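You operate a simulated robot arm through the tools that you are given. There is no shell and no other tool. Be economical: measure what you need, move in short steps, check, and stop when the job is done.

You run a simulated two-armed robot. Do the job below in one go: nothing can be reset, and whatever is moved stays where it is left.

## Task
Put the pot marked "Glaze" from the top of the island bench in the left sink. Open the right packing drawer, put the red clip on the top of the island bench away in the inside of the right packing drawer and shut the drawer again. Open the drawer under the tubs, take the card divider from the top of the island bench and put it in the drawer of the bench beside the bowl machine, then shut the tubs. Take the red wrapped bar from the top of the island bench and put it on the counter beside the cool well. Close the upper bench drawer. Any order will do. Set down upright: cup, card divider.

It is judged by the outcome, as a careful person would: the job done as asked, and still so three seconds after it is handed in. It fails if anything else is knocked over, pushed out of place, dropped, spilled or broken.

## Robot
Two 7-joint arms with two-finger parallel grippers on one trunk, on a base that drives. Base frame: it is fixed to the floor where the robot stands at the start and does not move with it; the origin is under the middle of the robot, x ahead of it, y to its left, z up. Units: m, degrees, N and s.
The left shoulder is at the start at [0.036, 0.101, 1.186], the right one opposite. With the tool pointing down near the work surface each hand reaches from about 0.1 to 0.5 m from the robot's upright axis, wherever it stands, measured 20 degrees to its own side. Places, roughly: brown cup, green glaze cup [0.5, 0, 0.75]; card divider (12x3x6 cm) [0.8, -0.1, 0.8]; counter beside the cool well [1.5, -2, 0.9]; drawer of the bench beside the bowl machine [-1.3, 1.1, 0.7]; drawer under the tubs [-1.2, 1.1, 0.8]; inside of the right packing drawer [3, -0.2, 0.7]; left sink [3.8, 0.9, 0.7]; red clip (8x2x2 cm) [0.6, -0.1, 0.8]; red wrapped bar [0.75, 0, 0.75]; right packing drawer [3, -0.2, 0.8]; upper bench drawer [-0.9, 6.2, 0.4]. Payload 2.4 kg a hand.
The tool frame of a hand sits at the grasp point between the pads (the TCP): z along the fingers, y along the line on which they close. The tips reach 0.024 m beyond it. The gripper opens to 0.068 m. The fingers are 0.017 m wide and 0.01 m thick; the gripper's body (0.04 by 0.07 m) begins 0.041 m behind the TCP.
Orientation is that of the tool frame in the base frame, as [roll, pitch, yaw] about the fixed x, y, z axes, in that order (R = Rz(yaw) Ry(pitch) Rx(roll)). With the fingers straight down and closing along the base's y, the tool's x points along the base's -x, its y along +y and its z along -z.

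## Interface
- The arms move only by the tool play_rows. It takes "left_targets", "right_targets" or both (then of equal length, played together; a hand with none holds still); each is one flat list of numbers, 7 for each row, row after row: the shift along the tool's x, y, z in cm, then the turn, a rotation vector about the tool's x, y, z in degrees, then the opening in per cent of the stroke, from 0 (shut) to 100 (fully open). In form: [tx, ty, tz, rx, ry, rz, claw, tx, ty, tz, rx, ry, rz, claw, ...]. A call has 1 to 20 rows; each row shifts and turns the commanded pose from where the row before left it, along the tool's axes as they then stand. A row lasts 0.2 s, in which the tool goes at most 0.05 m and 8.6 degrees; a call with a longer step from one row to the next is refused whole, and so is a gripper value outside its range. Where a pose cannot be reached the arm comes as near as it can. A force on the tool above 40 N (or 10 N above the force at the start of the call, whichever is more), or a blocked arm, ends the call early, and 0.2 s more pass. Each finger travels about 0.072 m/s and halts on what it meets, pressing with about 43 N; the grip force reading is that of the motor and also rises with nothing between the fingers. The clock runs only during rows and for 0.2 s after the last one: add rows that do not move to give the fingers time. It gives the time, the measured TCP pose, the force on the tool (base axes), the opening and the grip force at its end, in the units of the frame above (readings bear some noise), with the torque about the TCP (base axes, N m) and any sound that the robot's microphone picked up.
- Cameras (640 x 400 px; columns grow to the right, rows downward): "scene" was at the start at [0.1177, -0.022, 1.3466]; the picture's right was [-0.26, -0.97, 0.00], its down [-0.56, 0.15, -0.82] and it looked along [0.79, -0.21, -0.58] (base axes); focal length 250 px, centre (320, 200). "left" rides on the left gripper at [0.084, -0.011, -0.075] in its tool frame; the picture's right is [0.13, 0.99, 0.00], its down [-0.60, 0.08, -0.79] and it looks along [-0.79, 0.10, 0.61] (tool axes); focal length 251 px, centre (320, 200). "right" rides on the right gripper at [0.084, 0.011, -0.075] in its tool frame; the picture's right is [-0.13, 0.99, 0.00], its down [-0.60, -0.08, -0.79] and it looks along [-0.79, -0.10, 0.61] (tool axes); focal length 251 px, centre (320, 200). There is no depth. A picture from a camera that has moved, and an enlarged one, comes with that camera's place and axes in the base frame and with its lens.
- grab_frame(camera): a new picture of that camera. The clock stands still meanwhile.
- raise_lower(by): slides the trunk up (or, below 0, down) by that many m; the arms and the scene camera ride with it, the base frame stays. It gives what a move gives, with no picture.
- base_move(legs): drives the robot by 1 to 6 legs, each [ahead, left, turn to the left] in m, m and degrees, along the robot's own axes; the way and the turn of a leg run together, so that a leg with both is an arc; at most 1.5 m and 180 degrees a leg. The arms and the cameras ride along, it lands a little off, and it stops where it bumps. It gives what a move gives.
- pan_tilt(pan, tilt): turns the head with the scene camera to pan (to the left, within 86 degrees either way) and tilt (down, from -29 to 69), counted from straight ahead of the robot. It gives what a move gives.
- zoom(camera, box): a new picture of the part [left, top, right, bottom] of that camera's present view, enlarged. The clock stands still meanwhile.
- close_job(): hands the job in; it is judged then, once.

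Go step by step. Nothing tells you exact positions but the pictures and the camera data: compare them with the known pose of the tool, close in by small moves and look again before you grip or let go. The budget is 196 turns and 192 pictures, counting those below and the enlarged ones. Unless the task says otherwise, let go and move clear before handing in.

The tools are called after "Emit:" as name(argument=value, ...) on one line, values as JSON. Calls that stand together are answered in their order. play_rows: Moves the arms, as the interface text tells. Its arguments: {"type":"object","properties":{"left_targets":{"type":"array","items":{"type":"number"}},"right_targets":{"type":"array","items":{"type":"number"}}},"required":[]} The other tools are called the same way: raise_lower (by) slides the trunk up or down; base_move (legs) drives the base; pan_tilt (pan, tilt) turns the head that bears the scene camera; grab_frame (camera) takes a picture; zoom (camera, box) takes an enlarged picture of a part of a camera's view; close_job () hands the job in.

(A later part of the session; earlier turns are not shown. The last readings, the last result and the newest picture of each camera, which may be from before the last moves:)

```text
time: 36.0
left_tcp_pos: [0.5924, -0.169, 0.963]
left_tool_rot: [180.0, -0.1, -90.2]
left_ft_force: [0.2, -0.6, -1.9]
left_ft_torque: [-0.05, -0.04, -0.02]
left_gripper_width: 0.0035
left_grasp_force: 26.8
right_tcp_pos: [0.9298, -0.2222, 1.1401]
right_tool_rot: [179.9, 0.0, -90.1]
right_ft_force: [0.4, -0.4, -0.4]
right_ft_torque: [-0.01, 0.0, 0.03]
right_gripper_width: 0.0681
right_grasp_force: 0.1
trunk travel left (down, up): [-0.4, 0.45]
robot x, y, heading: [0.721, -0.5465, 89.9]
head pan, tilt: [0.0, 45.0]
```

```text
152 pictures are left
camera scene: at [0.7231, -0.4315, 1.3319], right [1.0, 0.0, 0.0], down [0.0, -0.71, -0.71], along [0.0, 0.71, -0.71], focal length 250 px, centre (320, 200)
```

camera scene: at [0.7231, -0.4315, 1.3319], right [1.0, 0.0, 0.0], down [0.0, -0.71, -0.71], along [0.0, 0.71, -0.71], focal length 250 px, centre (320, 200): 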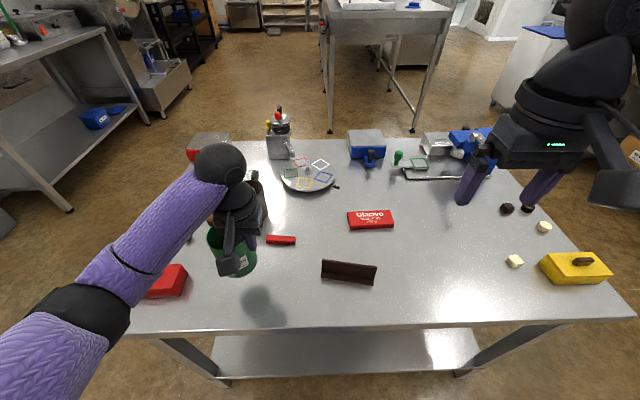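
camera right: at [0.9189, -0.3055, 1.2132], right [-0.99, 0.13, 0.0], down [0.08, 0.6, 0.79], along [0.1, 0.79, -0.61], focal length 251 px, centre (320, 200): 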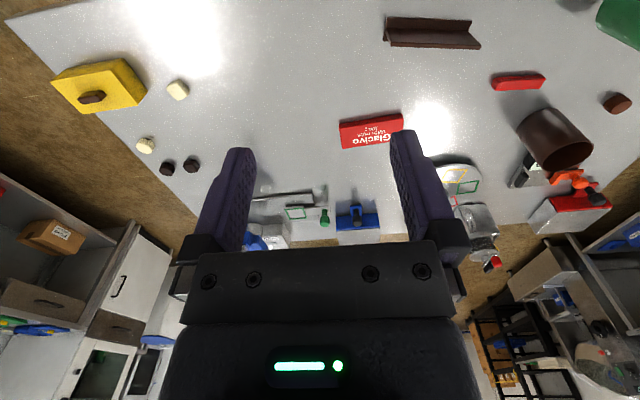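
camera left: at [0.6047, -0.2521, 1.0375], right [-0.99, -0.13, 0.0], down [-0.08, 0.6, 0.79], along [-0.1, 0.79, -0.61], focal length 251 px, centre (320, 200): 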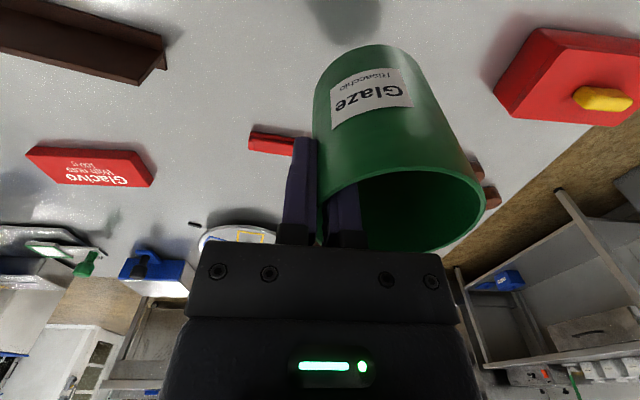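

The cup is firmly held. Next the bar: centre ≈(0.861,0.015), top z≈0.817, 4.9 cm wide along y, rotated ~3.5°. I turn the right wrist so it closes along y.

Emit:
play_rows(right_targets=[0, 0, 0, 0, 0, -8.5, 100, 0, 0, 0, 0, 0, -8.5, 100, 0, 0, 0, 0, 0, -8.5, 100, 0, 0, 0, 0, 0, -8.5, 100, 0, 0, 0, 0, 0, -8.5, 100, 0, 0, 0, 0, 0, -8.5, 100, 0, 0, 0, 0, 0, -8.5, 100, 0, 0, 0, 0, 0, -8.5, 100, 0, 0, 0, 0, 0, -8.5, 100, 0, 0, 0, 0, 0, -8.5, 100, 0, 0, 0, 0, 0, -8.5, 100, 0, 0, 0, 0, 0, 0, 100])

Emit:
grab_frame(camera="scene")

```text
time: 38.6
left_tcp_pos: [0.5926, -0.1684, 0.9627]
left_tool_rot: [-179.9, 0.1, -90.1]
left_ft_force: [0.6, 0.1, -2.4]
left_ft_torque: [0.01, -0.04, -0.02]
left_gripper_width: 0.0031
left_grasp_force: 26.6
right_tcp_pos: [0.8267, -0.3269, 1.1312]
right_tool_rot: [-180.0, 0.0, 3.3]
right_ft_force: [0.4, -0.9, 0.2]
right_ft_torque: [0.03, 0.0, 0.01]
right_gripper_width: 0.068
right_grasp_force: 0.0
right hand out of reach, approached as far as the arm can: row 6, 7, 8, 9, 10, 11
trunk travel left (down, up): [-0.4, 0.45]
robot x, y, heading: [0.7213, -0.5432, 89.9]
head pan, tilt: [0.0, 45.0]
```

```text
151 pictures are left
camera scene: at [0.7231, -0.4315, 1.3319], right [1.0, 0.0, 0.0], down [0.0, -0.71, -0.71], along [0.0, 0.71, -0.71], focal length 250 px, centre (320, 200)
```

scene: 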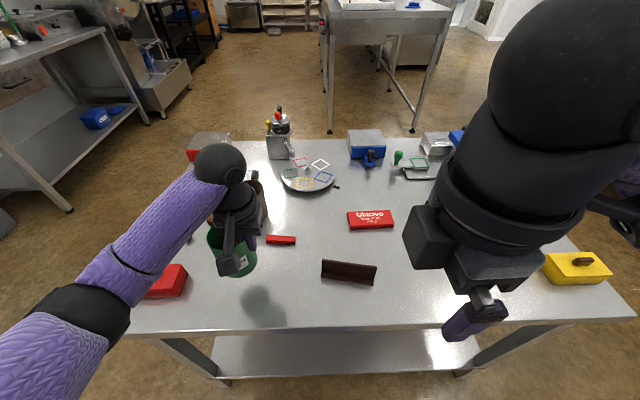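

That wrist direction pulls the hand back; I try the opposite way round (yaw ≈ -176).

Emit:
play_rows(right_targets=[0, 0, 0, 0, 0, 8.5, 100, 0, 0, 0, 0, 0, 8.5, 100, 0, 0, 0, 0, 0, 8.5, 100, 0, 0, 0, 0, 0, 8.5, 100, 0, 0, 0, 0, 0, 8.5, 100, 0, 0, 0, 0, 0, 8.5, 100, 0, 0, 0, 0, 0, 8.5, 100, 0, 0, 0, 0, 0, 8.5, 100, 0, 0, 0, 0, 0, 8.5, 100, 0, 0, 0, 0, 0, 8.5, 100, 0, 0, 0, 0, 0, 8.5, 100, 0, 0, 0, 0, 0, 8.5, 100, 0, 0, 0, 0, 0, 8.5, 100, 0, 0, 0, 0, 0, 8.5, 100, 0, 0, 0, 0, 0, 8.5, 100, 0, 0, 0, 0, 0, 8.5, 100, 0, 0, 0, 0, 0, 8.5, 100, 0, 0, 0, 0, 0, 8.5, 100, 0, 0, 0, 0, 0, 8.5, 100, 0, 0, 0, 0, 0, 8.5, 100])

```text
time: 42.8
left_tcp_pos: [0.5923, -0.1688, 0.9615]
left_tool_rot: [179.9, 0.0, -90.1]
left_ft_force: [0.5, 0.3, -1.5]
left_ft_torque: [-0.02, -0.06, 0.0]
left_gripper_width: 0.0026
left_grasp_force: 26.0
right_tcp_pos: [0.8272, -0.3264, 1.1322]
right_tool_rot: [180.0, -0.1, -166.8]
right_ft_force: [0.7, 0.2, 0.6]
right_ft_torque: [-0.04, 0.01, 0.06]
right_gripper_width: 0.068
right_grasp_force: 0.1
trunk travel left (down, up): [-0.4, 0.45]
robot x, y, heading: [0.7236, -0.5428, 89.8]
head pan, tilt: [0.0, 45.0]
```

No limit this way. I move the right hand forward over the bench and check the cup in the left hand.

Emit:
play_rows(right_targets=[0, 0, 2, 0, 0, 4.85, 100, 0, 0, 2, 0, 0, 4.85, 100, -0.92, 3.95, 1, 0, 0, 0, 100, -0.92, 3.95, 1, 0, 0, 0, 100, -0.92, 3.95, 1, 0, 0, 0, 100, -0.92, 3.95, 1, 0, 0, 0, 100, -0.92, 3.95, 1, 0, 0, 0, 100])

Emit:
grab_frame(camera="left")

Emit:
grab_frame(camera="right")

```text
time: 44.4
left_tcp_pos: [0.5918, -0.1693, 0.9619]
left_tool_rot: [179.9, -0.1, -90.1]
left_ft_force: [-0.6, -0.9, -1.6]
left_ft_torque: [0.0, -0.07, -0.01]
left_gripper_width: 0.0026
left_grasp_force: 27.1
right_tcp_pos: [0.8614, -0.1247, 1.0436]
right_tool_rot: [180.0, 0.0, -176.2]
right_ft_force: [0.3, -0.3, -0.4]
right_ft_torque: [-0.03, 0.03, 0.0]
right_gripper_width: 0.0679
right_grasp_force: 0.1
trunk travel left (down, up): [-0.4, 0.45]
robot x, y, heading: [0.721, -0.5494, 89.9]
head pan, tilt: [0.0, 45.0]
```

```text
150 pictures are left
camera left: at [0.6046, -0.2519, 1.0373], right [-0.99, -0.13, 0.0], down [-0.08, 0.6, 0.79], along [-0.1, 0.79, -0.61], focal length 251 px, centre (320, 200)
```

left: 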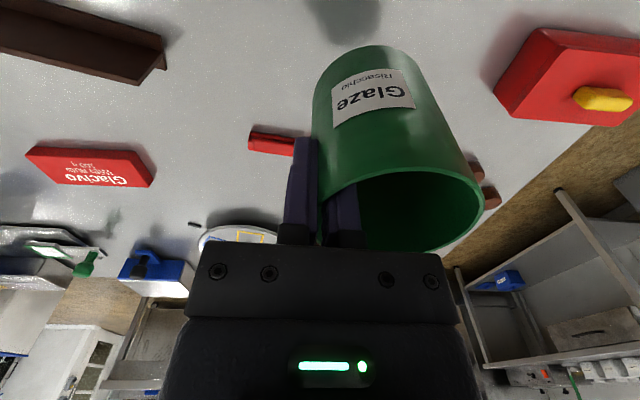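

```text
149 pictures are left
camera right: at [0.777, -0.119, 1.1176], right [0.06, 1.0, 0.0], down [0.61, -0.04, 0.79], along [0.79, -0.05, -0.61], focal length 251 px, centre (320, 200)
```

right: 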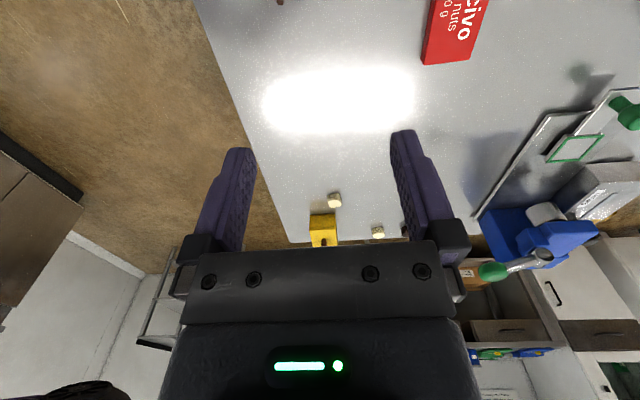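

The cup holds (tiny creep only). I move the right hand over the bar and down.

Emit:
play_rows(right_targets=[-0.23, 3.5, 3.3, 0, 0, 0, 100, -0.23, 3.5, 3.3, 0, 0, 0, 100, -0.23, 3.5, 3.3, 0, 0, 0, 100, -0.23, 3.5, 3.3, 0, 0, 0, 100, 0, 0, 0, 0, 0, 0, 100])

Emit:
grab_frame(camera="right")

Emit:
zoom(camera="scene", box=[300, 150, 460, 270])

```text
time: 45.6
left_tcp_pos: [0.5921, -0.1684, 0.9627]
left_tool_rot: [-180.0, 0.0, -90.2]
left_ft_force: [-1.0, 0.2, -0.8]
left_ft_torque: [0.01, -0.07, 0.01]
left_gripper_width: 0.0029
left_grasp_force: 26.3
right_tcp_pos: [0.868, -0.0539, 0.9451]
right_tool_rot: [180.0, 0.0, -176.3]
right_ft_force: [0.2, 0.4, -0.5]
right_ft_torque: [0.04, 0.01, 0.0]
right_gripper_width: 0.0681
right_grasp_force: 0.1
right hand out of reach, approached as far as the arm can: row 3, 4
trunk travel left (down, up): [-0.4, 0.45]
robot x, y, heading: [0.7249, -0.5473, 90.1]
head pan, tilt: [0.0, 45.0]
```

```text
148 pictures are left
camera right: at [0.7828, -0.0472, 1.0189], right [0.06, 1.0, 0.0], down [0.61, -0.04, 0.79], along [0.79, -0.05, -0.61], focal length 251 px, centre (320, 200)
```

right: 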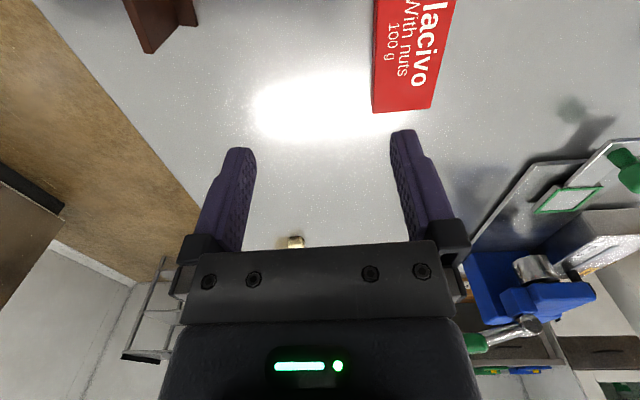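

```text
3.33 times, centred on (380, 210) of scene
camera zoom: at [0.723, -0.4314, 1.3319], right [1.0, 0.0, 0.0], down [0.0, -0.71, -0.71], along [0.0, 0.71, -0.71], focal length 833 px, centre (120, 167)
```

zoom: 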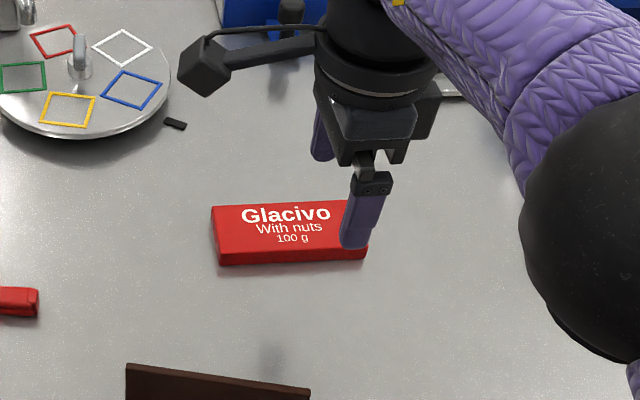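

The bar is a bit beyond reach from here. I check how much room the base has before the bench.

Emit:
pan_tilt(pan=0, tilt=69)

Emit:
grab_frame(camera="scene")

```text
time: 46.5
left_tcp_pos: [0.5917, -0.1687, 0.9613]
left_tool_rot: [180.0, -0.1, -90.2]
left_ft_force: [-0.2, -1.0, -0.7]
left_ft_torque: [0.03, -0.02, 0.0]
left_gripper_width: 0.0026
left_grasp_force: 27.0
right_tcp_pos: [0.868, -0.0529, 0.9455]
right_tool_rot: [-179.9, 0.0, -176.3]
right_ft_force: [0.1, 0.3, 0.0]
right_ft_torque: [-0.01, 0.0, -0.01]
right_gripper_width: 0.0682
right_grasp_force: 0.0
trunk travel left (down, up): [-0.4, 0.45]
robot x, y, heading: [0.7223, -0.5462, 89.9]
head pan, tilt: [0.0, 68.8]
```

```text
146 pictures are left
camera scene: at [0.723, -0.4567, 1.3031], right [1.0, 0.0, 0.0], down [0.0, -0.93, -0.36], along [0.0, 0.36, -0.93], focal length 250 px, centre (320, 200)
```

scene: 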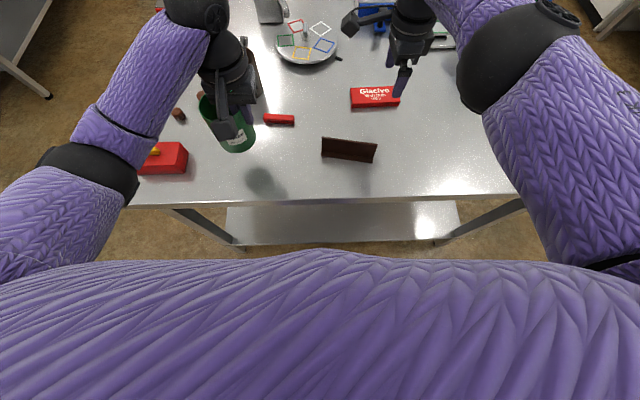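

I raise the cup clear of the brown one, then edge the base 7 cm forward.

Emit:
play_rows(left_targets=[0, 0, -1, 0, 0, 0, 0, 0, 0, -1, 0, 0, 0, 0, 1, 0, -1.5, 0, 0, 0, 0, 1, 0, -1.5, 0, 0, 0, 0, 1, 0, -1.5, 0, 0, 0, 0, 1, 0, -1.5, 0, 0, 0, 0, 1, 0, -1, 0, 0, 0, 0, 0, 0, 0, 0, 0, 0, 0])

Emit:
base_move(legs=[[0.07, 0, 0]])

Emit:
grab_frame(camera="scene")

Emit:
grab_frame(camera="left")

```text
time: 48.2
left_tcp_pos: [0.5926, -0.2179, 1.0524]
left_tool_rot: [179.9, 0.0, -90.1]
left_ft_force: [-0.2, 0.0, -2.0]
left_ft_torque: [-0.01, -0.09, -0.01]
left_gripper_width: 0.0026
left_grasp_force: 26.7
right_tcp_pos: [0.8683, -0.0531, 0.9449]
right_tool_rot: [-180.0, 0.1, -176.3]
right_ft_force: [-0.1, -1.1, 0.8]
right_ft_torque: [0.03, 0.02, 0.01]
right_gripper_width: 0.0681
right_grasp_force: 0.1
trunk travel left (down, up): [-0.4, 0.45]
robot x, y, heading: [0.7229, -0.545, 89.7]
head pan, tilt: [0.0, 68.8]
```

```text
time: 49.3
left_tcp_pos: [0.592, -0.1471, 1.0508]
left_tool_rot: [-180.0, 0.0, -90.0]
left_ft_force: [-0.1, -0.1, -2.6]
left_ft_torque: [-0.04, -0.04, -0.05]
left_gripper_width: 0.0025
left_grasp_force: 26.4
right_tcp_pos: [0.8672, 0.0157, 0.9447]
right_tool_rot: [-180.0, -0.1, -176.3]
right_ft_force: [0.5, -0.4, 0.2]
right_ft_torque: [0.01, -0.03, 0.01]
right_gripper_width: 0.068
right_grasp_force: 0.1
trunk travel left (down, up): [-0.4, 0.45]
robot x, y, heading: [0.7242, -0.4785, 90.1]
head pan, tilt: [0.0, 68.8]
```

```text
145 pictures are left
camera scene: at [0.7231, -0.3876, 1.303], right [1.0, 0.0, 0.0], down [0.0, -0.93, -0.36], along [0.0, 0.36, -0.93], focal length 250 px, centre (320, 200)
```

scene: 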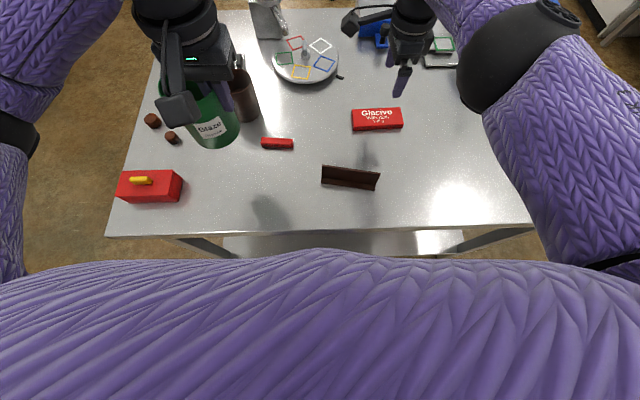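

```text
144 pictures are left
camera left: at [0.6048, -0.2317, 1.1264], right [-0.99, -0.13, 0.0], down [-0.08, 0.6, 0.79], along [-0.1, 0.79, -0.61], focal length 251 px, centre (320, 200)
```

left: 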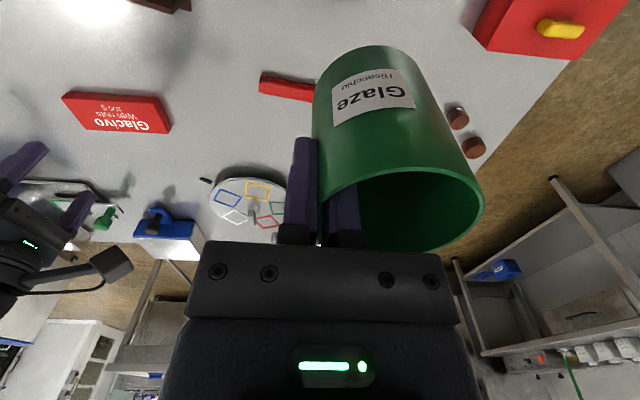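

No bump, and the right hand is now over the bar. I descend with the arm.

Emit:
play_rows(right_targets=[0.6, 0, 3, 0, 0, 0, 100, 0, 0, 3, 0, 0, 0, 100, 0, 0, 2.5, 0, 0, 0, 100, 0, 0, 0, 0, 0, 0, 100])

Emit:
grab_frame(camera="right")

Emit:
zoom(camera="scene", box=[320, 40, 440, 160])

```text
time: 50.3
left_tcp_pos: [0.5923, -0.1485, 1.0519]
left_tool_rot: [180.0, 0.0, -89.9]
left_ft_force: [1.2, 0.6, -1.9]
left_ft_torque: [-0.03, -0.04, 0.01]
left_gripper_width: 0.0023
left_grasp_force: 26.9
right_tcp_pos: [0.8666, -0.0102, 0.862]
right_tool_rot: [-180.0, -0.1, -176.5]
right_ft_force: [-0.7, -0.1, 1.1]
right_ft_torque: [0.02, 0.01, 0.02]
right_gripper_width: 0.0678
right_grasp_force: 0.0
right hand out of reach, approached as far as the arm can: row 1, 2, 3
trunk travel left (down, up): [-0.4, 0.45]
robot x, y, heading: [0.7199, -0.4755, 90.1]
head pan, tilt: [0.0, 68.8]
```

```text
143 pictures are left
camera right: at [0.781, -0.0036, 0.9361], right [0.07, 1.0, 0.0], down [0.61, -0.04, 0.79], along [0.79, -0.05, -0.61], focal length 251 px, centre (320, 200)
```

right: 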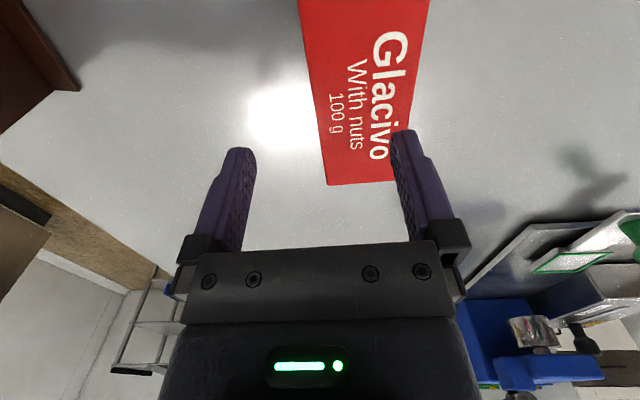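

```text
3.33 times, centred on (380, 100) of scene
camera zoom: at [0.723, -0.3884, 1.303], right [1.0, 0.0, 0.0], down [0.0, -0.93, -0.36], along [0.0, 0.36, -0.93], focal length 833 px, centre (120, 533)
```

zoom: 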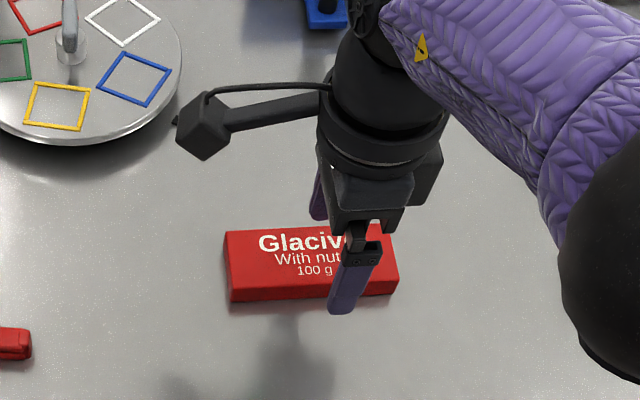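

Slightly short still. I raise the right hand, lower the trunk 7 cm and edge forward 2 cm more.

Emit:
play_rows(right_targets=[0, 0, -4, 0, 0, 0, 100, 0, 0, -4, 0, 0, 0, 100])

Emit:
raise_lower(by=-0.07)

Emit:
base_move(legs=[[0.02, 0, 0]])

Emit:
grab_frame(camera="scene")

Emit:
grab_frame(camera="right")

```text
time: 50.9
left_tcp_pos: [0.5945, -0.1484, 1.0508]
left_tool_rot: [-180.0, 0.0, -90.2]
left_ft_force: [-0.2, 0.8, -1.6]
left_ft_torque: [-0.01, -0.05, 0.02]
left_gripper_width: 0.0026
left_grasp_force: 26.4
right_tcp_pos: [0.8662, -0.008, 0.9436]
right_tool_rot: [-179.9, 0.0, -176.4]
right_ft_force: [-0.7, 1.5, 0.5]
right_ft_torque: [0.03, -0.02, 0.0]
right_gripper_width: 0.0679
right_grasp_force: 0.0
trunk travel left (down, up): [-0.4, 0.45]
robot x, y, heading: [0.7215, -0.4755, 90.0]
head pan, tilt: [0.0, 68.8]
```

```text
time: 51.9
left_tcp_pos: [0.5924, -0.1493, 0.9815]
left_tool_rot: [180.0, 0.0, -90.1]
left_ft_force: [-0.5, 0.1, -1.3]
left_ft_torque: [-0.01, -0.08, -0.01]
left_gripper_width: 0.0022
left_grasp_force: 26.5
right_tcp_pos: [0.8641, -0.0082, 0.8705]
right_tool_rot: [-180.0, 0.0, -176.3]
right_ft_force: [-0.1, -0.5, -0.1]
right_ft_torque: [0.0, 0.01, 0.0]
right_gripper_width: 0.0678
right_grasp_force: 0.0
trunk travel left (down, up): [-0.33, 0.52]
robot x, y, heading: [0.7206, -0.4746, 89.8]
head pan, tilt: [0.0, 68.8]
```

```text
time: 52.7
left_tcp_pos: [0.5926, -0.1283, 0.982]
left_tool_rot: [-179.9, 0.1, -90.0]
left_ft_force: [0.1, 0.3, -1.5]
left_ft_torque: [-0.04, -0.05, 0.01]
left_gripper_width: 0.0022
left_grasp_force: 26.3
right_tcp_pos: [0.8642, 0.0116, 0.8709]
right_tool_rot: [-179.9, 0.0, -176.3]
right_ft_force: [0.0, -0.1, -0.7]
right_ft_torque: [0.02, -0.02, -0.01]
right_gripper_width: 0.0678
right_grasp_force: 0.1
trunk travel left (down, up): [-0.33, 0.52]
robot x, y, heading: [0.7218, -0.459, 89.8]
head pan, tilt: [0.0, 68.8]
```

```text
141 pictures are left
camera scene: at [0.7231, -0.357, 1.2324], right [1.0, 0.0, 0.0], down [0.0, -0.93, -0.36], along [0.0, 0.36, -0.93], focal length 250 px, centre (320, 200)
```

scene: 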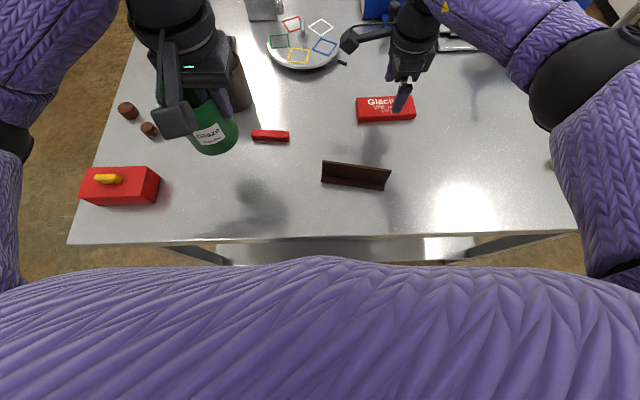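

```text
140 pictures are left
camera right: at [0.78, 0.0182, 0.9448], right [0.07, 1.0, 0.0], down [0.61, -0.04, 0.79], along [0.79, -0.05, -0.61], focal length 251 px, centre (320, 200)
```

right: 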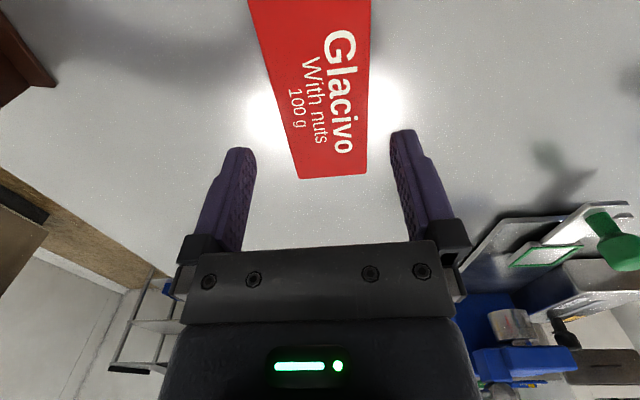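

The bar lies between the fingers in view, ~4 mm off. I descend to gripping height.

Emit:
play_rows(right_targets=[0, 0.4, 1.5, 0, 0, 0, 100, 0, 0, 1.5, 0, 0, 0, 100, 0, 0, 1, 0, 0, 0, 100, 0, 0, 0, 0, 0, 0, 100])

Emit:
grab_frame(camera="right")

Emit:
zoom(camera="scene", box=[330, 50, 450, 150])

```text
time: 53.7
left_tcp_pos: [0.5923, -0.1294, 0.9805]
left_tool_rot: [180.0, 0.0, -90.1]
left_ft_force: [0.2, -0.2, -1.0]
left_ft_torque: [-0.02, -0.04, 0.05]
left_gripper_width: 0.0024
left_grasp_force: 26.5
right_tcp_pos: [0.8637, 0.0141, 0.8296]
right_tool_rot: [-179.9, 0.0, -176.3]
right_ft_force: [0.6, -0.3, 0.0]
right_ft_torque: [0.0, 0.01, 0.06]
right_gripper_width: 0.0682
right_grasp_force: 0.2
trunk travel left (down, up): [-0.33, 0.52]
robot x, y, heading: [0.7182, -0.4586, 89.9]
head pan, tilt: [0.0, 68.8]
```

```text
139 pictures are left
camera right: at [0.7787, 0.0207, 0.9039], right [0.07, 1.0, 0.0], down [0.61, -0.04, 0.79], along [0.79, -0.05, -0.61], focal length 251 px, centre (320, 200)
```

right: 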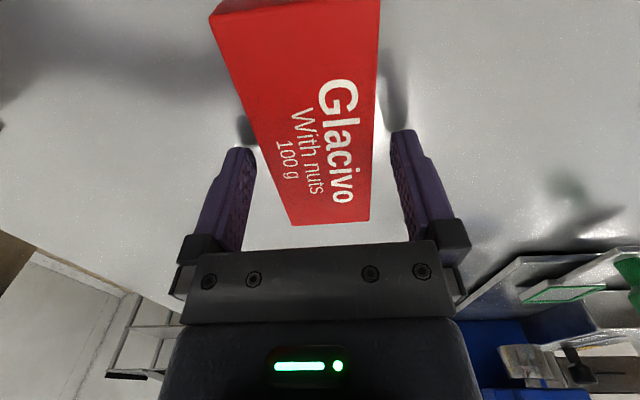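

```text
4.00 times, centred on (390, 100) of scene
camera zoom: at [0.7231, -0.3573, 1.2324], right [1.0, 0.0, 0.0], down [0.0, -0.93, -0.36], along [0.0, 0.36, -0.93], focal length 999 px, centre (40, 600)
```

zoom: 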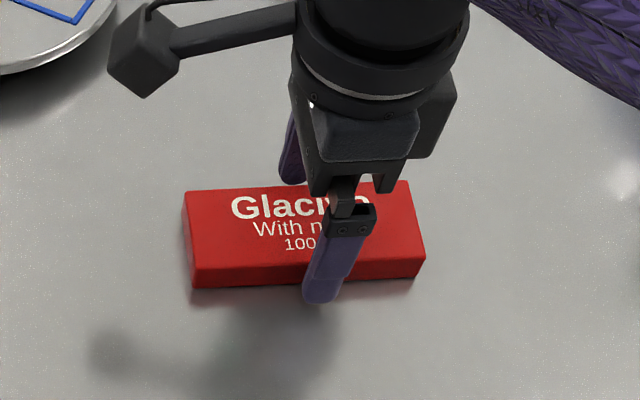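

The fingers straddle the bar. I close, then lift.

Emit:
play_rows(right_targets=[0, 0, 0.15, 0, 0, 0, 70, 0, 0, 0, 0, 0, 0, 40, 0, 0, 0, 0, 0, 0, 0, 0, 0, 0, 0, 0, 0, 0, 0, 0, 0, 0, 0, 0, 0, 0, 0, 0, 0, 0, 0, 0, 0, 0, -0.5, 0, 0, 0, 0, 0, 0, -1, 0, 0, 0, 0, 0, 0, -2, 0, 0, 0, 0, 0, 0, -2, 0, 0, 0, 0, 0, 0, -2, 0, 0, 0, 0, 0, 0, 0, 0, 0, 0, 0])

Emit:
grab_frame(camera="right")

Emit:
grab_frame(camera="left")

```text
time: 56.3
left_tcp_pos: [0.5931, -0.1275, 0.982]
left_tool_rot: [180.0, 0.1, -90.1]
left_ft_force: [0.1, -0.8, -2.0]
left_ft_torque: [-0.02, -0.09, 0.0]
left_gripper_width: 0.0025
left_grasp_force: 26.4
right_tcp_pos: [0.8656, 0.016, 0.9033]
right_tool_rot: [180.0, 0.0, -176.3]
right_ft_force: [0.4, 0.9, 0.0]
right_ft_torque: [0.02, -0.02, 0.01]
right_gripper_width: 0.0513
right_grasp_force: 42.9
trunk travel left (down, up): [-0.33, 0.52]
robot x, y, heading: [0.7219, -0.4544, 89.9]
head pan, tilt: [0.0, 68.8]
```

```text
137 pictures are left
camera right: at [0.7802, 0.0228, 0.9779], right [0.07, 1.0, 0.0], down [0.61, -0.04, 0.79], along [0.79, -0.05, -0.61], focal length 251 px, centre (320, 200)
```

right: 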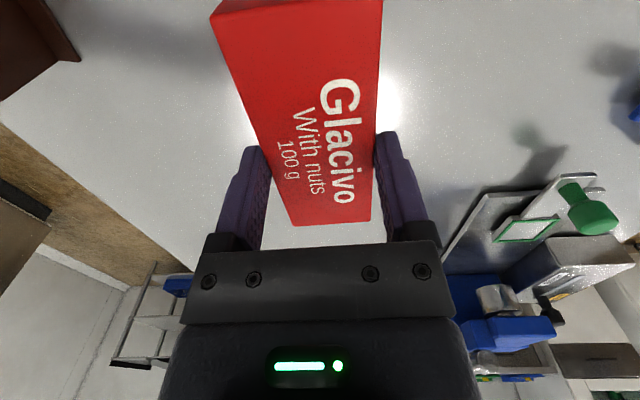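

```text
136 pictures are left
camera left: at [0.6048, -0.2126, 1.0565], right [-0.99, -0.13, 0.0], down [-0.08, 0.6, 0.79], along [-0.1, 0.79, -0.61], focal length 251 px, centre (320, 200)
```

left: 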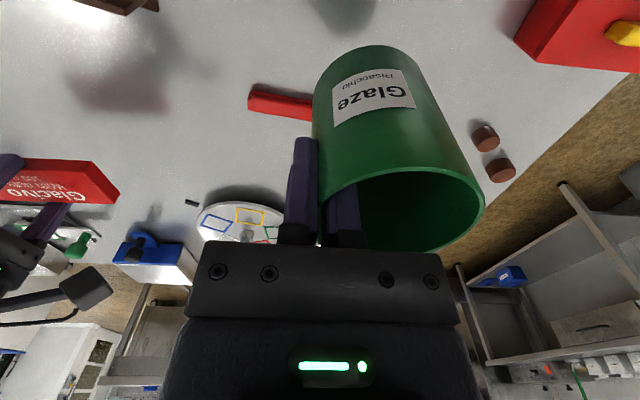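

Both items are held. I raise the trunk, back off from the bench and turn toward the counter.

Emit:
raise_lower(by=0.15)

Emit:
base_move(legs=[[-0.5, 0, 0], [0, 0, -90], [0, 0, -90]])

Emit:
pan_tilt(pan=20, tilt=30)

Emit:
grab_frame(camera="scene")

Emit:
grab_frame(camera="left")

```text
time: 58.1
left_tcp_pos: [0.593, -0.1285, 1.1311]
left_tool_rot: [-180.0, 0.1, -90.1]
left_ft_force: [-0.2, -0.1, -2.3]
left_ft_torque: [-0.04, -0.07, 0.0]
left_gripper_width: 0.0023
left_grasp_force: 26.8
right_tcp_pos: [0.8639, 0.0158, 1.0546]
right_tool_rot: [-179.9, -0.1, -176.2]
right_ft_force: [-0.4, -0.1, -0.8]
right_ft_torque: [0.04, 0.0, 0.02]
right_gripper_width: 0.051
right_grasp_force: 43.0
trunk travel left (down, up): [-0.48, 0.37]
robot x, y, heading: [0.7221, -0.4581, 89.9]
head pan, tilt: [0.0, 68.8]
```

```text
time: 68.8
left_tcp_pos: [0.8432, -1.294, 1.1311]
left_tool_rot: [-180.0, 0.0, 88.5]
left_ft_force: [-0.1, 0.5, -1.5]
left_ft_torque: [-0.01, 0.02, 0.01]
left_gripper_width: 0.0025
left_grasp_force: 26.6
right_tcp_pos: [0.5682, -1.4305, 1.0541]
right_tool_rot: [180.0, -0.1, 2.2]
right_ft_force: [-0.6, -0.1, -1.0]
right_ft_torque: [0.05, 0.0, 0.0]
right_gripper_width: 0.0508
right_grasp_force: 43.6
trunk travel left (down, up): [-0.48, 0.37]
robot x, y, heading: [0.7225, -0.9626, -91.6]
head pan, tilt: [0.0, 68.8]
```

```text
time: 69.8
left_tcp_pos: [0.8416, -1.2931, 1.1308]
left_tool_rot: [179.9, 0.0, 88.4]
left_ft_force: [-0.2, -0.1, -1.2]
left_ft_torque: [-0.01, 0.09, -0.01]
left_gripper_width: 0.0025
left_grasp_force: 26.6
right_tcp_pos: [0.5668, -1.4306, 1.0549]
right_tool_rot: [-179.9, 0.0, 2.2]
right_ft_force: [-0.5, -0.2, -1.3]
right_ft_torque: [0.0, 0.01, -0.03]
right_gripper_width: 0.051
right_grasp_force: 42.8
trunk travel left (down, up): [-0.48, 0.37]
robot x, y, heading: [0.7248, -0.9641, -91.8]
head pan, tilt: [20.0, 30.0]
```

```text
135 pictures are left
camera scene: at [0.7505, -1.0698, 1.4348], right [-0.95, -0.32, 0.0], down [-0.16, 0.48, -0.87], along [0.27, -0.82, -0.5], focal length 250 px, centre (320, 200)
```

scene: 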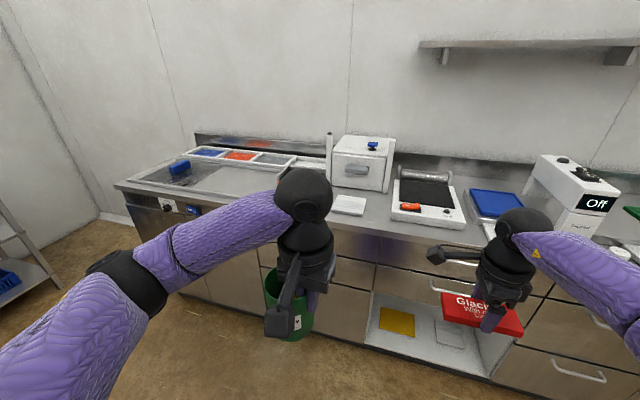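

```text
134 pictures are left
camera left: at [0.8347, -1.2091, 1.2065], right [0.99, 0.1, 0.0], down [0.06, -0.61, 0.79], along [0.08, -0.79, -0.61], focal length 251 px, centre (320, 200)
```

left: 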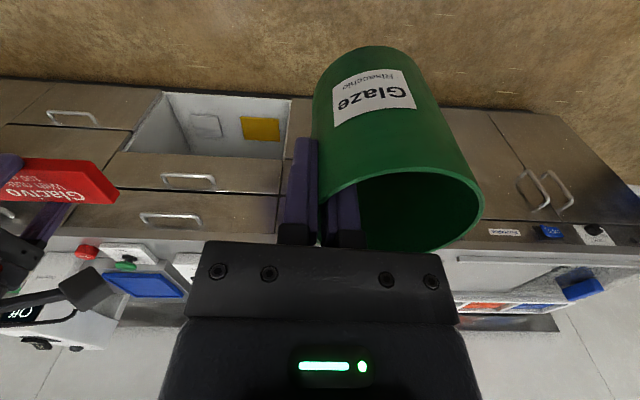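

The cool well seems to be the recess at the counter's left end, with free counter right of it. I zoom in.

Emit:
zoom(camera="scene", box=[100, 110, 400, 260])

```text
2.13 times, centred on (250, 185) of scene
camera zoom: at [0.7505, -1.0698, 1.4348], right [-0.95, -0.32, 0.0], down [-0.16, 0.48, -0.87], along [0.27, -0.82, -0.5], focal length 533 px, centre (469, 232)
```

zoom: 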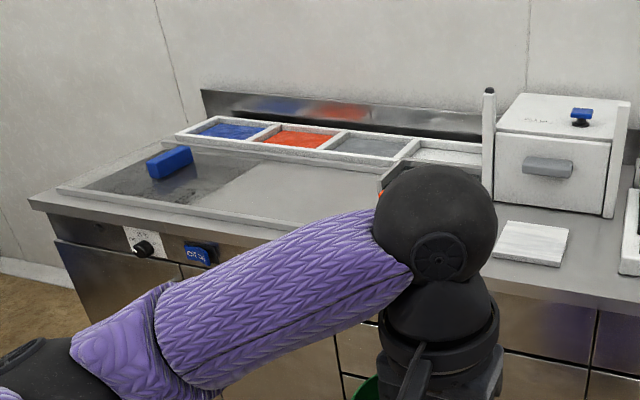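

The recess's right end is hidden by my arm. I drive sideways for a better view.

Emit:
base_move(legs=[[0, 0.6, 1.8]])

Emit:
pan_tilt(pan=0, tilt=40)

Emit:
grab_frame(camera="scene")

```text
time: 73.2
left_tcp_pos: [1.471, -1.2891, 1.131]
left_tool_rot: [179.9, 0.0, 91.3]
left_ft_force: [0.4, -0.2, -1.6]
left_ft_torque: [0.03, 0.03, 0.02]
left_gripper_width: 0.0024
left_grasp_force: 27.2
right_tcp_pos: [1.2036, -1.4387, 1.0536]
right_tool_rot: [180.0, 0.0, 5.0]
right_ft_force: [-0.1, -0.2, -0.8]
right_ft_torque: [-0.03, -0.04, 0.0]
right_gripper_width: 0.0509
right_grasp_force: 43.2
trunk travel left (down, up): [-0.48, 0.37]
robot x, y, heading: [1.3339, -0.9619, -88.9]
head pan, tilt: [20.0, 30.0]
```

```text
time: 74.1
left_tcp_pos: [1.4712, -1.2893, 1.1325]
left_tool_rot: [179.9, 0.0, 91.3]
left_ft_force: [-0.6, 0.6, -1.4]
left_ft_torque: [-0.01, 0.04, 0.02]
left_gripper_width: 0.0022
left_grasp_force: 26.9
right_tcp_pos: [1.2017, -1.4396, 1.0543]
right_tool_rot: [179.9, 0.0, 5.0]
right_ft_force: [0.7, -0.3, -1.1]
right_ft_torque: [-0.05, -0.03, -0.02]
right_gripper_width: 0.051
right_grasp_force: 43.0
trunk travel left (down, up): [-0.48, 0.37]
robot x, y, heading: [1.3327, -0.9649, -88.8]
head pan, tilt: [0.0, 40.0]
```

```text
132 pictures are left
camera scene: at [1.3366, -1.0707, 1.4196], right [-1.0, -0.02, 0.0], down [-0.01, 0.64, -0.77], along [0.02, -0.77, -0.64], focal length 250 px, centre (320, 200)
```

scene: 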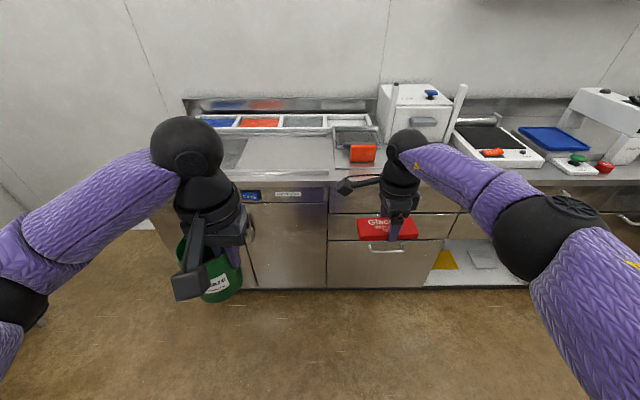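

Emit:
zoom(camera="scene", box=[160, 80, 480, 220])

Emit:
grab_frame(camera="right")

```text
2.00 times, centred on (320, 150) of scene
camera zoom: at [1.3366, -1.0707, 1.4196], right [-1.0, -0.02, 0.0], down [-0.01, 0.64, -0.77], along [0.02, -0.77, -0.64], focal length 500 px, centre (320, 300)
```

zoom: 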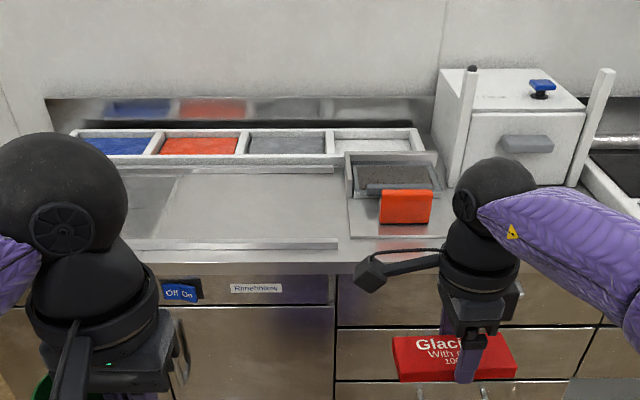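

```text
130 pictures are left
camera right: at [1.287, -1.4428, 1.1284], right [-0.04, -1.0, 0.0], down [-0.61, 0.03, 0.79], along [-0.79, 0.03, -0.61], focal length 251 px, centre (320, 200)
```

right: 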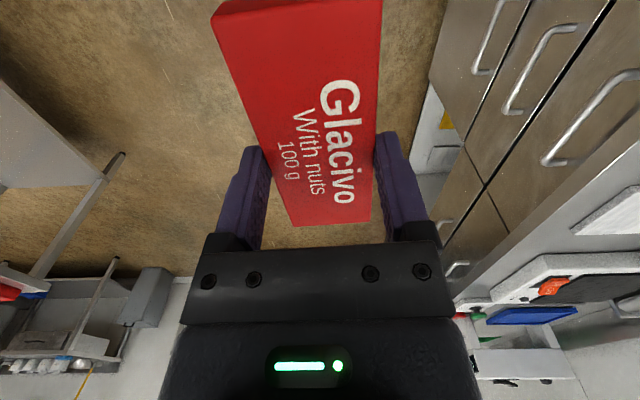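

Emit:
zoom(camera="scene", box=[205, 135, 355, 215])

Emit:
grab_frame(camera="left")

```text
4.27 times, centred on (280, 175) of scene
camera zoom: at [1.3366, -1.0707, 1.4196], right [-1.0, -0.02, 0.0], down [-0.01, 0.64, -0.77], along [0.02, -0.77, -0.64], focal length 1066 px, centre (491, 307)
```

zoom: 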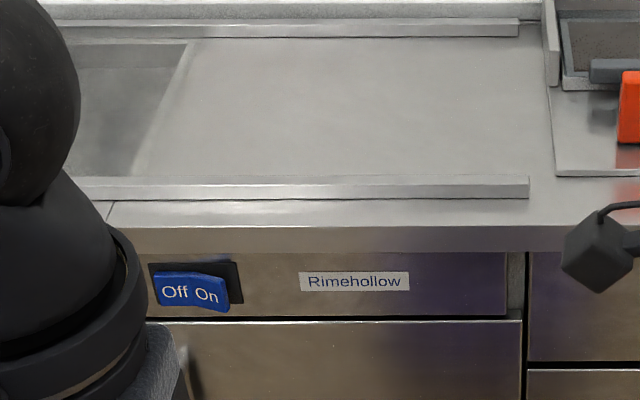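

```text
128 pictures are left
camera left: at [1.4583, -1.2051, 1.2065], right [0.99, 0.15, 0.0], down [0.09, -0.6, 0.79], along [0.12, -0.78, -0.61], focal length 251 px, centre (320, 200)
```

left: 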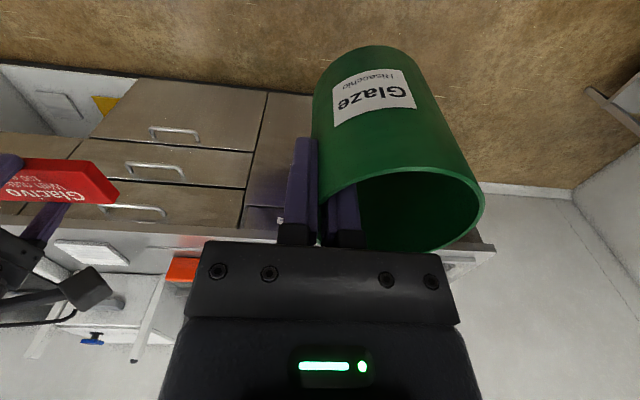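

The flat grey counter beside the recess (x≈1.32–1.6, y≈-2.15…-1.87) is the target. I drive so the right hand is above about (1.47,-1.95).

Emit:
base_move(legs=[[0, 0.27, -1.2], [0.5, 0, 0]])

Emit:
pan_tilt(pan=-5, tilt=55)

Emit:
grab_frame(camera="scene")

Emit:
grab_frame(camera="right")

```text
time: 78.6
left_tcp_pos: [1.7277, -1.8007, 1.132]
left_tool_rot: [179.9, -0.1, 89.5]
left_ft_force: [-0.1, -0.4, -1.3]
left_ft_torque: [0.03, 0.02, -0.01]
left_gripper_width: 0.0022
left_grasp_force: 26.3
right_tcp_pos: [1.4535, -1.9427, 1.0541]
right_tool_rot: [-179.8, 0.0, 3.4]
right_ft_force: [-0.4, 0.0, -1.0]
right_ft_torque: [0.0, 0.03, -0.03]
right_gripper_width: 0.0512
right_grasp_force: 43.2
trunk travel left (down, up): [-0.48, 0.37]
robot x, y, heading: [1.5989, -1.4652, -91.0]
head pan, tilt: [0.0, 40.0]
```

```text
time: 79.3
left_tcp_pos: [1.7276, -1.7992, 1.1308]
left_tool_rot: [-180.0, 0.0, 89.5]
left_ft_force: [0.9, -0.1, -1.9]
left_ft_torque: [0.0, 0.04, 0.02]
left_gripper_width: 0.0024
left_grasp_force: 26.1
right_tcp_pos: [1.4538, -1.9427, 1.0552]
right_tool_rot: [-179.9, 0.0, 3.3]
right_ft_force: [0.6, 0.3, -1.1]
right_ft_torque: [0.0, 0.03, -0.01]
right_gripper_width: 0.0515
right_grasp_force: 42.7
trunk travel left (down, up): [-0.48, 0.37]
robot x, y, heading: [1.5978, -1.4703, -90.8]
head pan, tilt: [-5.0, 55.0]
```

```text
127 pictures are left
camera scene: at [1.5932, -1.5646, 1.3989], right [-1.0, 0.1, 0.0], down [0.08, 0.82, -0.57], along [-0.05, -0.57, -0.82], focal length 250 px, centre (320, 200)
```

scene: 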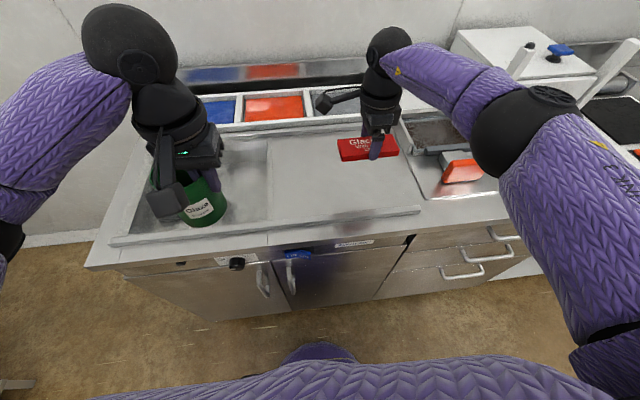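

```text
126 pictures are left
camera right: at [1.5387, -1.9483, 1.1284], right [-0.07, -1.0, 0.0], down [-0.61, 0.04, 0.79], along [-0.79, 0.06, -0.61], focal length 251 px, centre (320, 200)
```

right: 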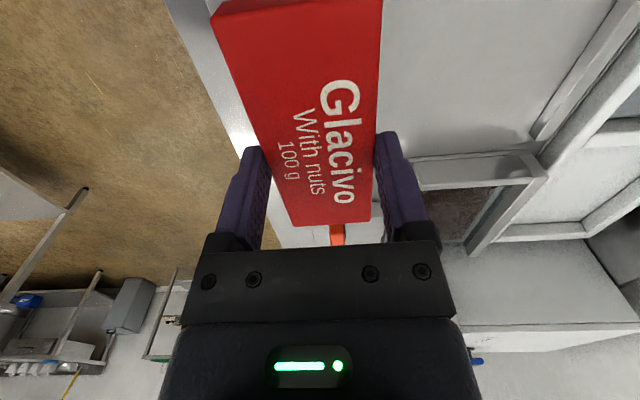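

Emit:
zoom(camera="scene", box=[100, 90, 500, 290])

Emit:
zoom(camera="scene", box=[210, 120, 450, 260])

```text
1.60 times, centred on (300, 190) of scene
camera zoom: at [1.5932, -1.5646, 1.3989], right [-1.0, 0.1, 0.0], down [0.08, 0.82, -0.57], along [-0.05, -0.57, -0.82], focal length 400 px, centre (352, 216)
```

zoom: 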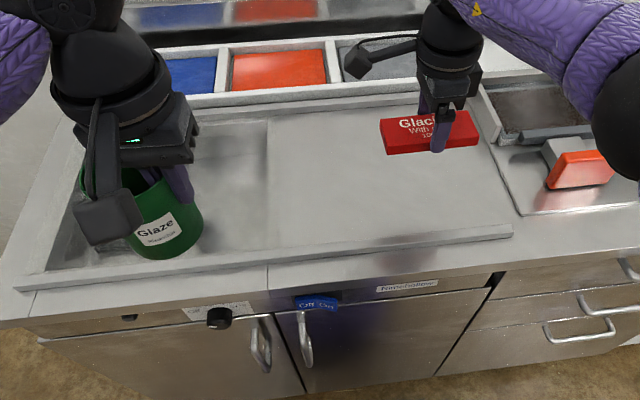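

```text
2.67 times, centred on (330, 190) of scene
camera zoom: at [1.5932, -1.5646, 1.3989], right [-1.0, 0.1, 0.0], down [0.08, 0.82, -0.57], along [-0.05, -0.57, -0.82], focal length 666 px, centre (293, 227)
```

zoom: 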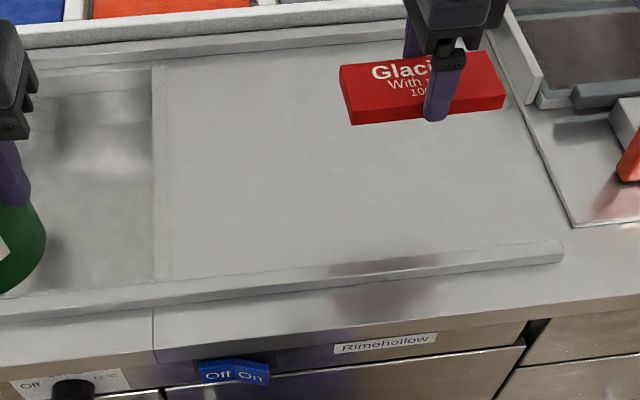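

The grey surface is solid counter right of the recess. I lower the trunk, then the hand in small steps until contact.

Emit:
raise_lower(by=-0.09)

Emit:
play_rows(right_targets=[0, 0, 1, 0, 0, 0, 0, 0, 0, 0.5, 0, 0, 0, 0, 0, 0, 0.3, 0, 0, 0, 0, 0, 0, 0, 0, 0, 0, 0])

Emit:
zoom(camera="scene", box=[210, 120, 450, 260])

```text
time: 80.6
left_tcp_pos: [1.7254, -1.7997, 1.0411]
left_tool_rot: [180.0, 0.0, 89.5]
left_ft_force: [-0.5, -0.1, -1.1]
left_ft_torque: [0.0, 0.06, -0.01]
left_gripper_width: 0.0022
left_grasp_force: 26.4
right_tcp_pos: [1.4537, -1.9422, 0.9651]
right_tool_rot: [-180.0, 0.0, 3.3]
right_ft_force: [0.0, 0.7, -0.6]
right_ft_torque: [0.02, 0.01, -0.02]
right_gripper_width: 0.051
right_grasp_force: 43.2
trunk travel left (down, up): [-0.39, 0.46]
robot x, y, heading: [1.5995, -1.4709, -90.6]
head pan, tilt: [-5.0, 55.0]
```

```text
time: 81.6
left_tcp_pos: [1.726, -1.8005, 1.0411]
left_tool_rot: [-180.0, 0.1, 89.5]
left_ft_force: [0.3, -0.8, -1.5]
left_ft_torque: [0.01, 0.06, 0.0]
left_gripper_width: 0.0025
left_grasp_force: 26.3
right_tcp_pos: [1.4533, -1.9417, 0.9461]
right_tool_rot: [-180.0, -0.1, 3.2]
right_ft_force: [-0.5, 0.0, -1.3]
right_ft_torque: [0.03, -0.01, 0.03]
right_gripper_width: 0.0509
right_grasp_force: 42.8
trunk travel left (down, up): [-0.39, 0.46]
robot x, y, heading: [1.596, -1.4707, -90.5]
head pan, tilt: [-5.0, 55.0]
```

```text
2.67 times, centred on (330, 190) of scene
camera zoom: at [1.5931, -1.5753, 1.3084], right [-1.0, 0.1, 0.0], down [0.08, 0.82, -0.57], along [-0.05, -0.57, -0.82], focal length 666 px, centre (293, 227)
```

zoom: 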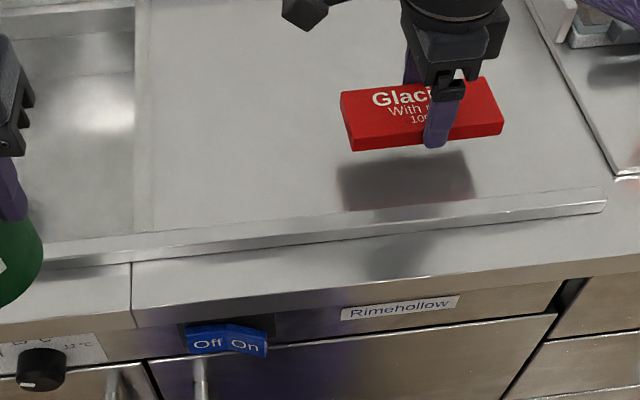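

About 3 cm to go; continuing down slowly.

Emit:
play_rows(right_targets=[0, 0, 0.8, 0, 0, 0, 0, 0, 0, 0.7, 0, 0, 0, 0, 0, 0, 0.3, 0, 0, 0, 0, 0, 0, 0.3, 0, 0, 0, 0, 0, 0, 0.3, 0, 0, 0, 0, 0, 0, 0.2, 0, 0, 0, 0, 0, 0, 0, 0, 0, 0, 0])

Emit:
zoom(camera="scene", box=[210, 120, 450, 260])

```text
time: 83.2
left_tcp_pos: [1.7257, -1.7999, 1.0403]
left_tool_rot: [179.9, 0.0, 89.6]
left_ft_force: [-0.1, 0.5, -2.6]
left_ft_torque: [0.02, 0.07, 0.01]
left_gripper_width: 0.0021
left_grasp_force: 26.4
right_tcp_pos: [1.4551, -1.9421, 0.9211]
right_tool_rot: [180.0, 0.1, 3.3]
right_ft_force: [-0.4, 0.2, -0.6]
right_ft_torque: [0.02, 0.0, 0.02]
right_gripper_width: 0.051
right_grasp_force: 43.0
trunk travel left (down, up): [-0.39, 0.46]
robot x, y, heading: [1.5986, -1.4692, -90.8]
head pan, tilt: [-5.0, 55.0]
```

```text
2.67 times, centred on (330, 190) of scene
camera zoom: at [1.5931, -1.5753, 1.3084], right [-1.0, 0.1, 0.0], down [0.08, 0.82, -0.57], along [-0.05, -0.57, -0.82], focal length 666 px, centre (293, 227)
```

zoom: 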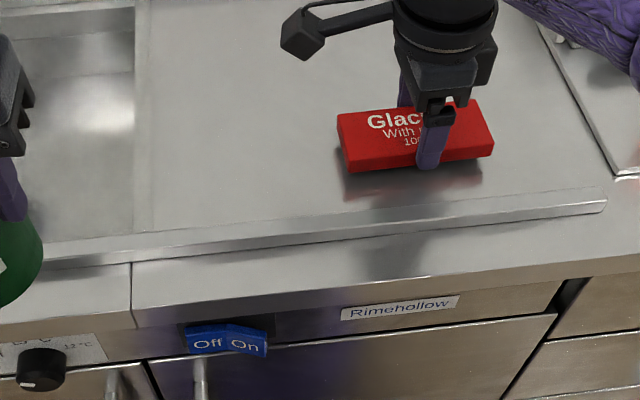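

Emit:
play_rows(right_targets=[0, 0, 0.3, 0, 0, 0, 0, 0, 0, 0.3, 0, 0, 0, 0, 0, 0, 0.3, 0, 0, 0, 0, 0, 0, 0.2, 0, 0, 0, 0, 0, 0, 0, 0, 0, 0, 0])

Emit:
zoom(camera="scene", box=[210, 120, 450, 260])

```text
time: 84.4
left_tcp_pos: [1.7266, -1.7996, 1.0409]
left_tool_rot: [180.0, 0.0, 89.5]
left_ft_force: [0.0, -0.3, -1.6]
left_ft_torque: [0.0, 0.06, 0.02]
left_gripper_width: 0.0025
left_grasp_force: 26.0
right_tcp_pos: [1.4544, -1.9421, 0.9104]
right_tool_rot: [-180.0, -0.2, 3.4]
right_ft_force: [-0.2, -0.3, 1.3]
right_ft_torque: [-0.03, 0.01, -0.03]
right_gripper_width: 0.0507
right_grasp_force: 42.8
trunk travel left (down, up): [-0.39, 0.46]
robot x, y, heading: [1.5993, -1.4737, -90.7]
head pan, tilt: [-5.0, 55.0]
```

```text
2.67 times, centred on (330, 190) of scene
camera zoom: at [1.5931, -1.5752, 1.3084], right [-1.0, 0.1, 0.0], down [0.08, 0.82, -0.57], along [-0.05, -0.57, -0.82], focal length 666 px, centre (293, 227)
```

zoom: 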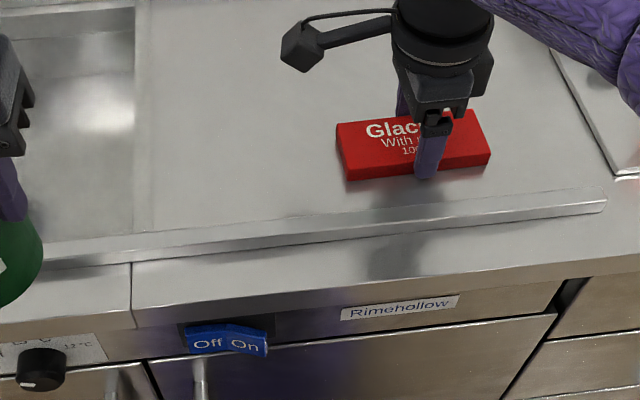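

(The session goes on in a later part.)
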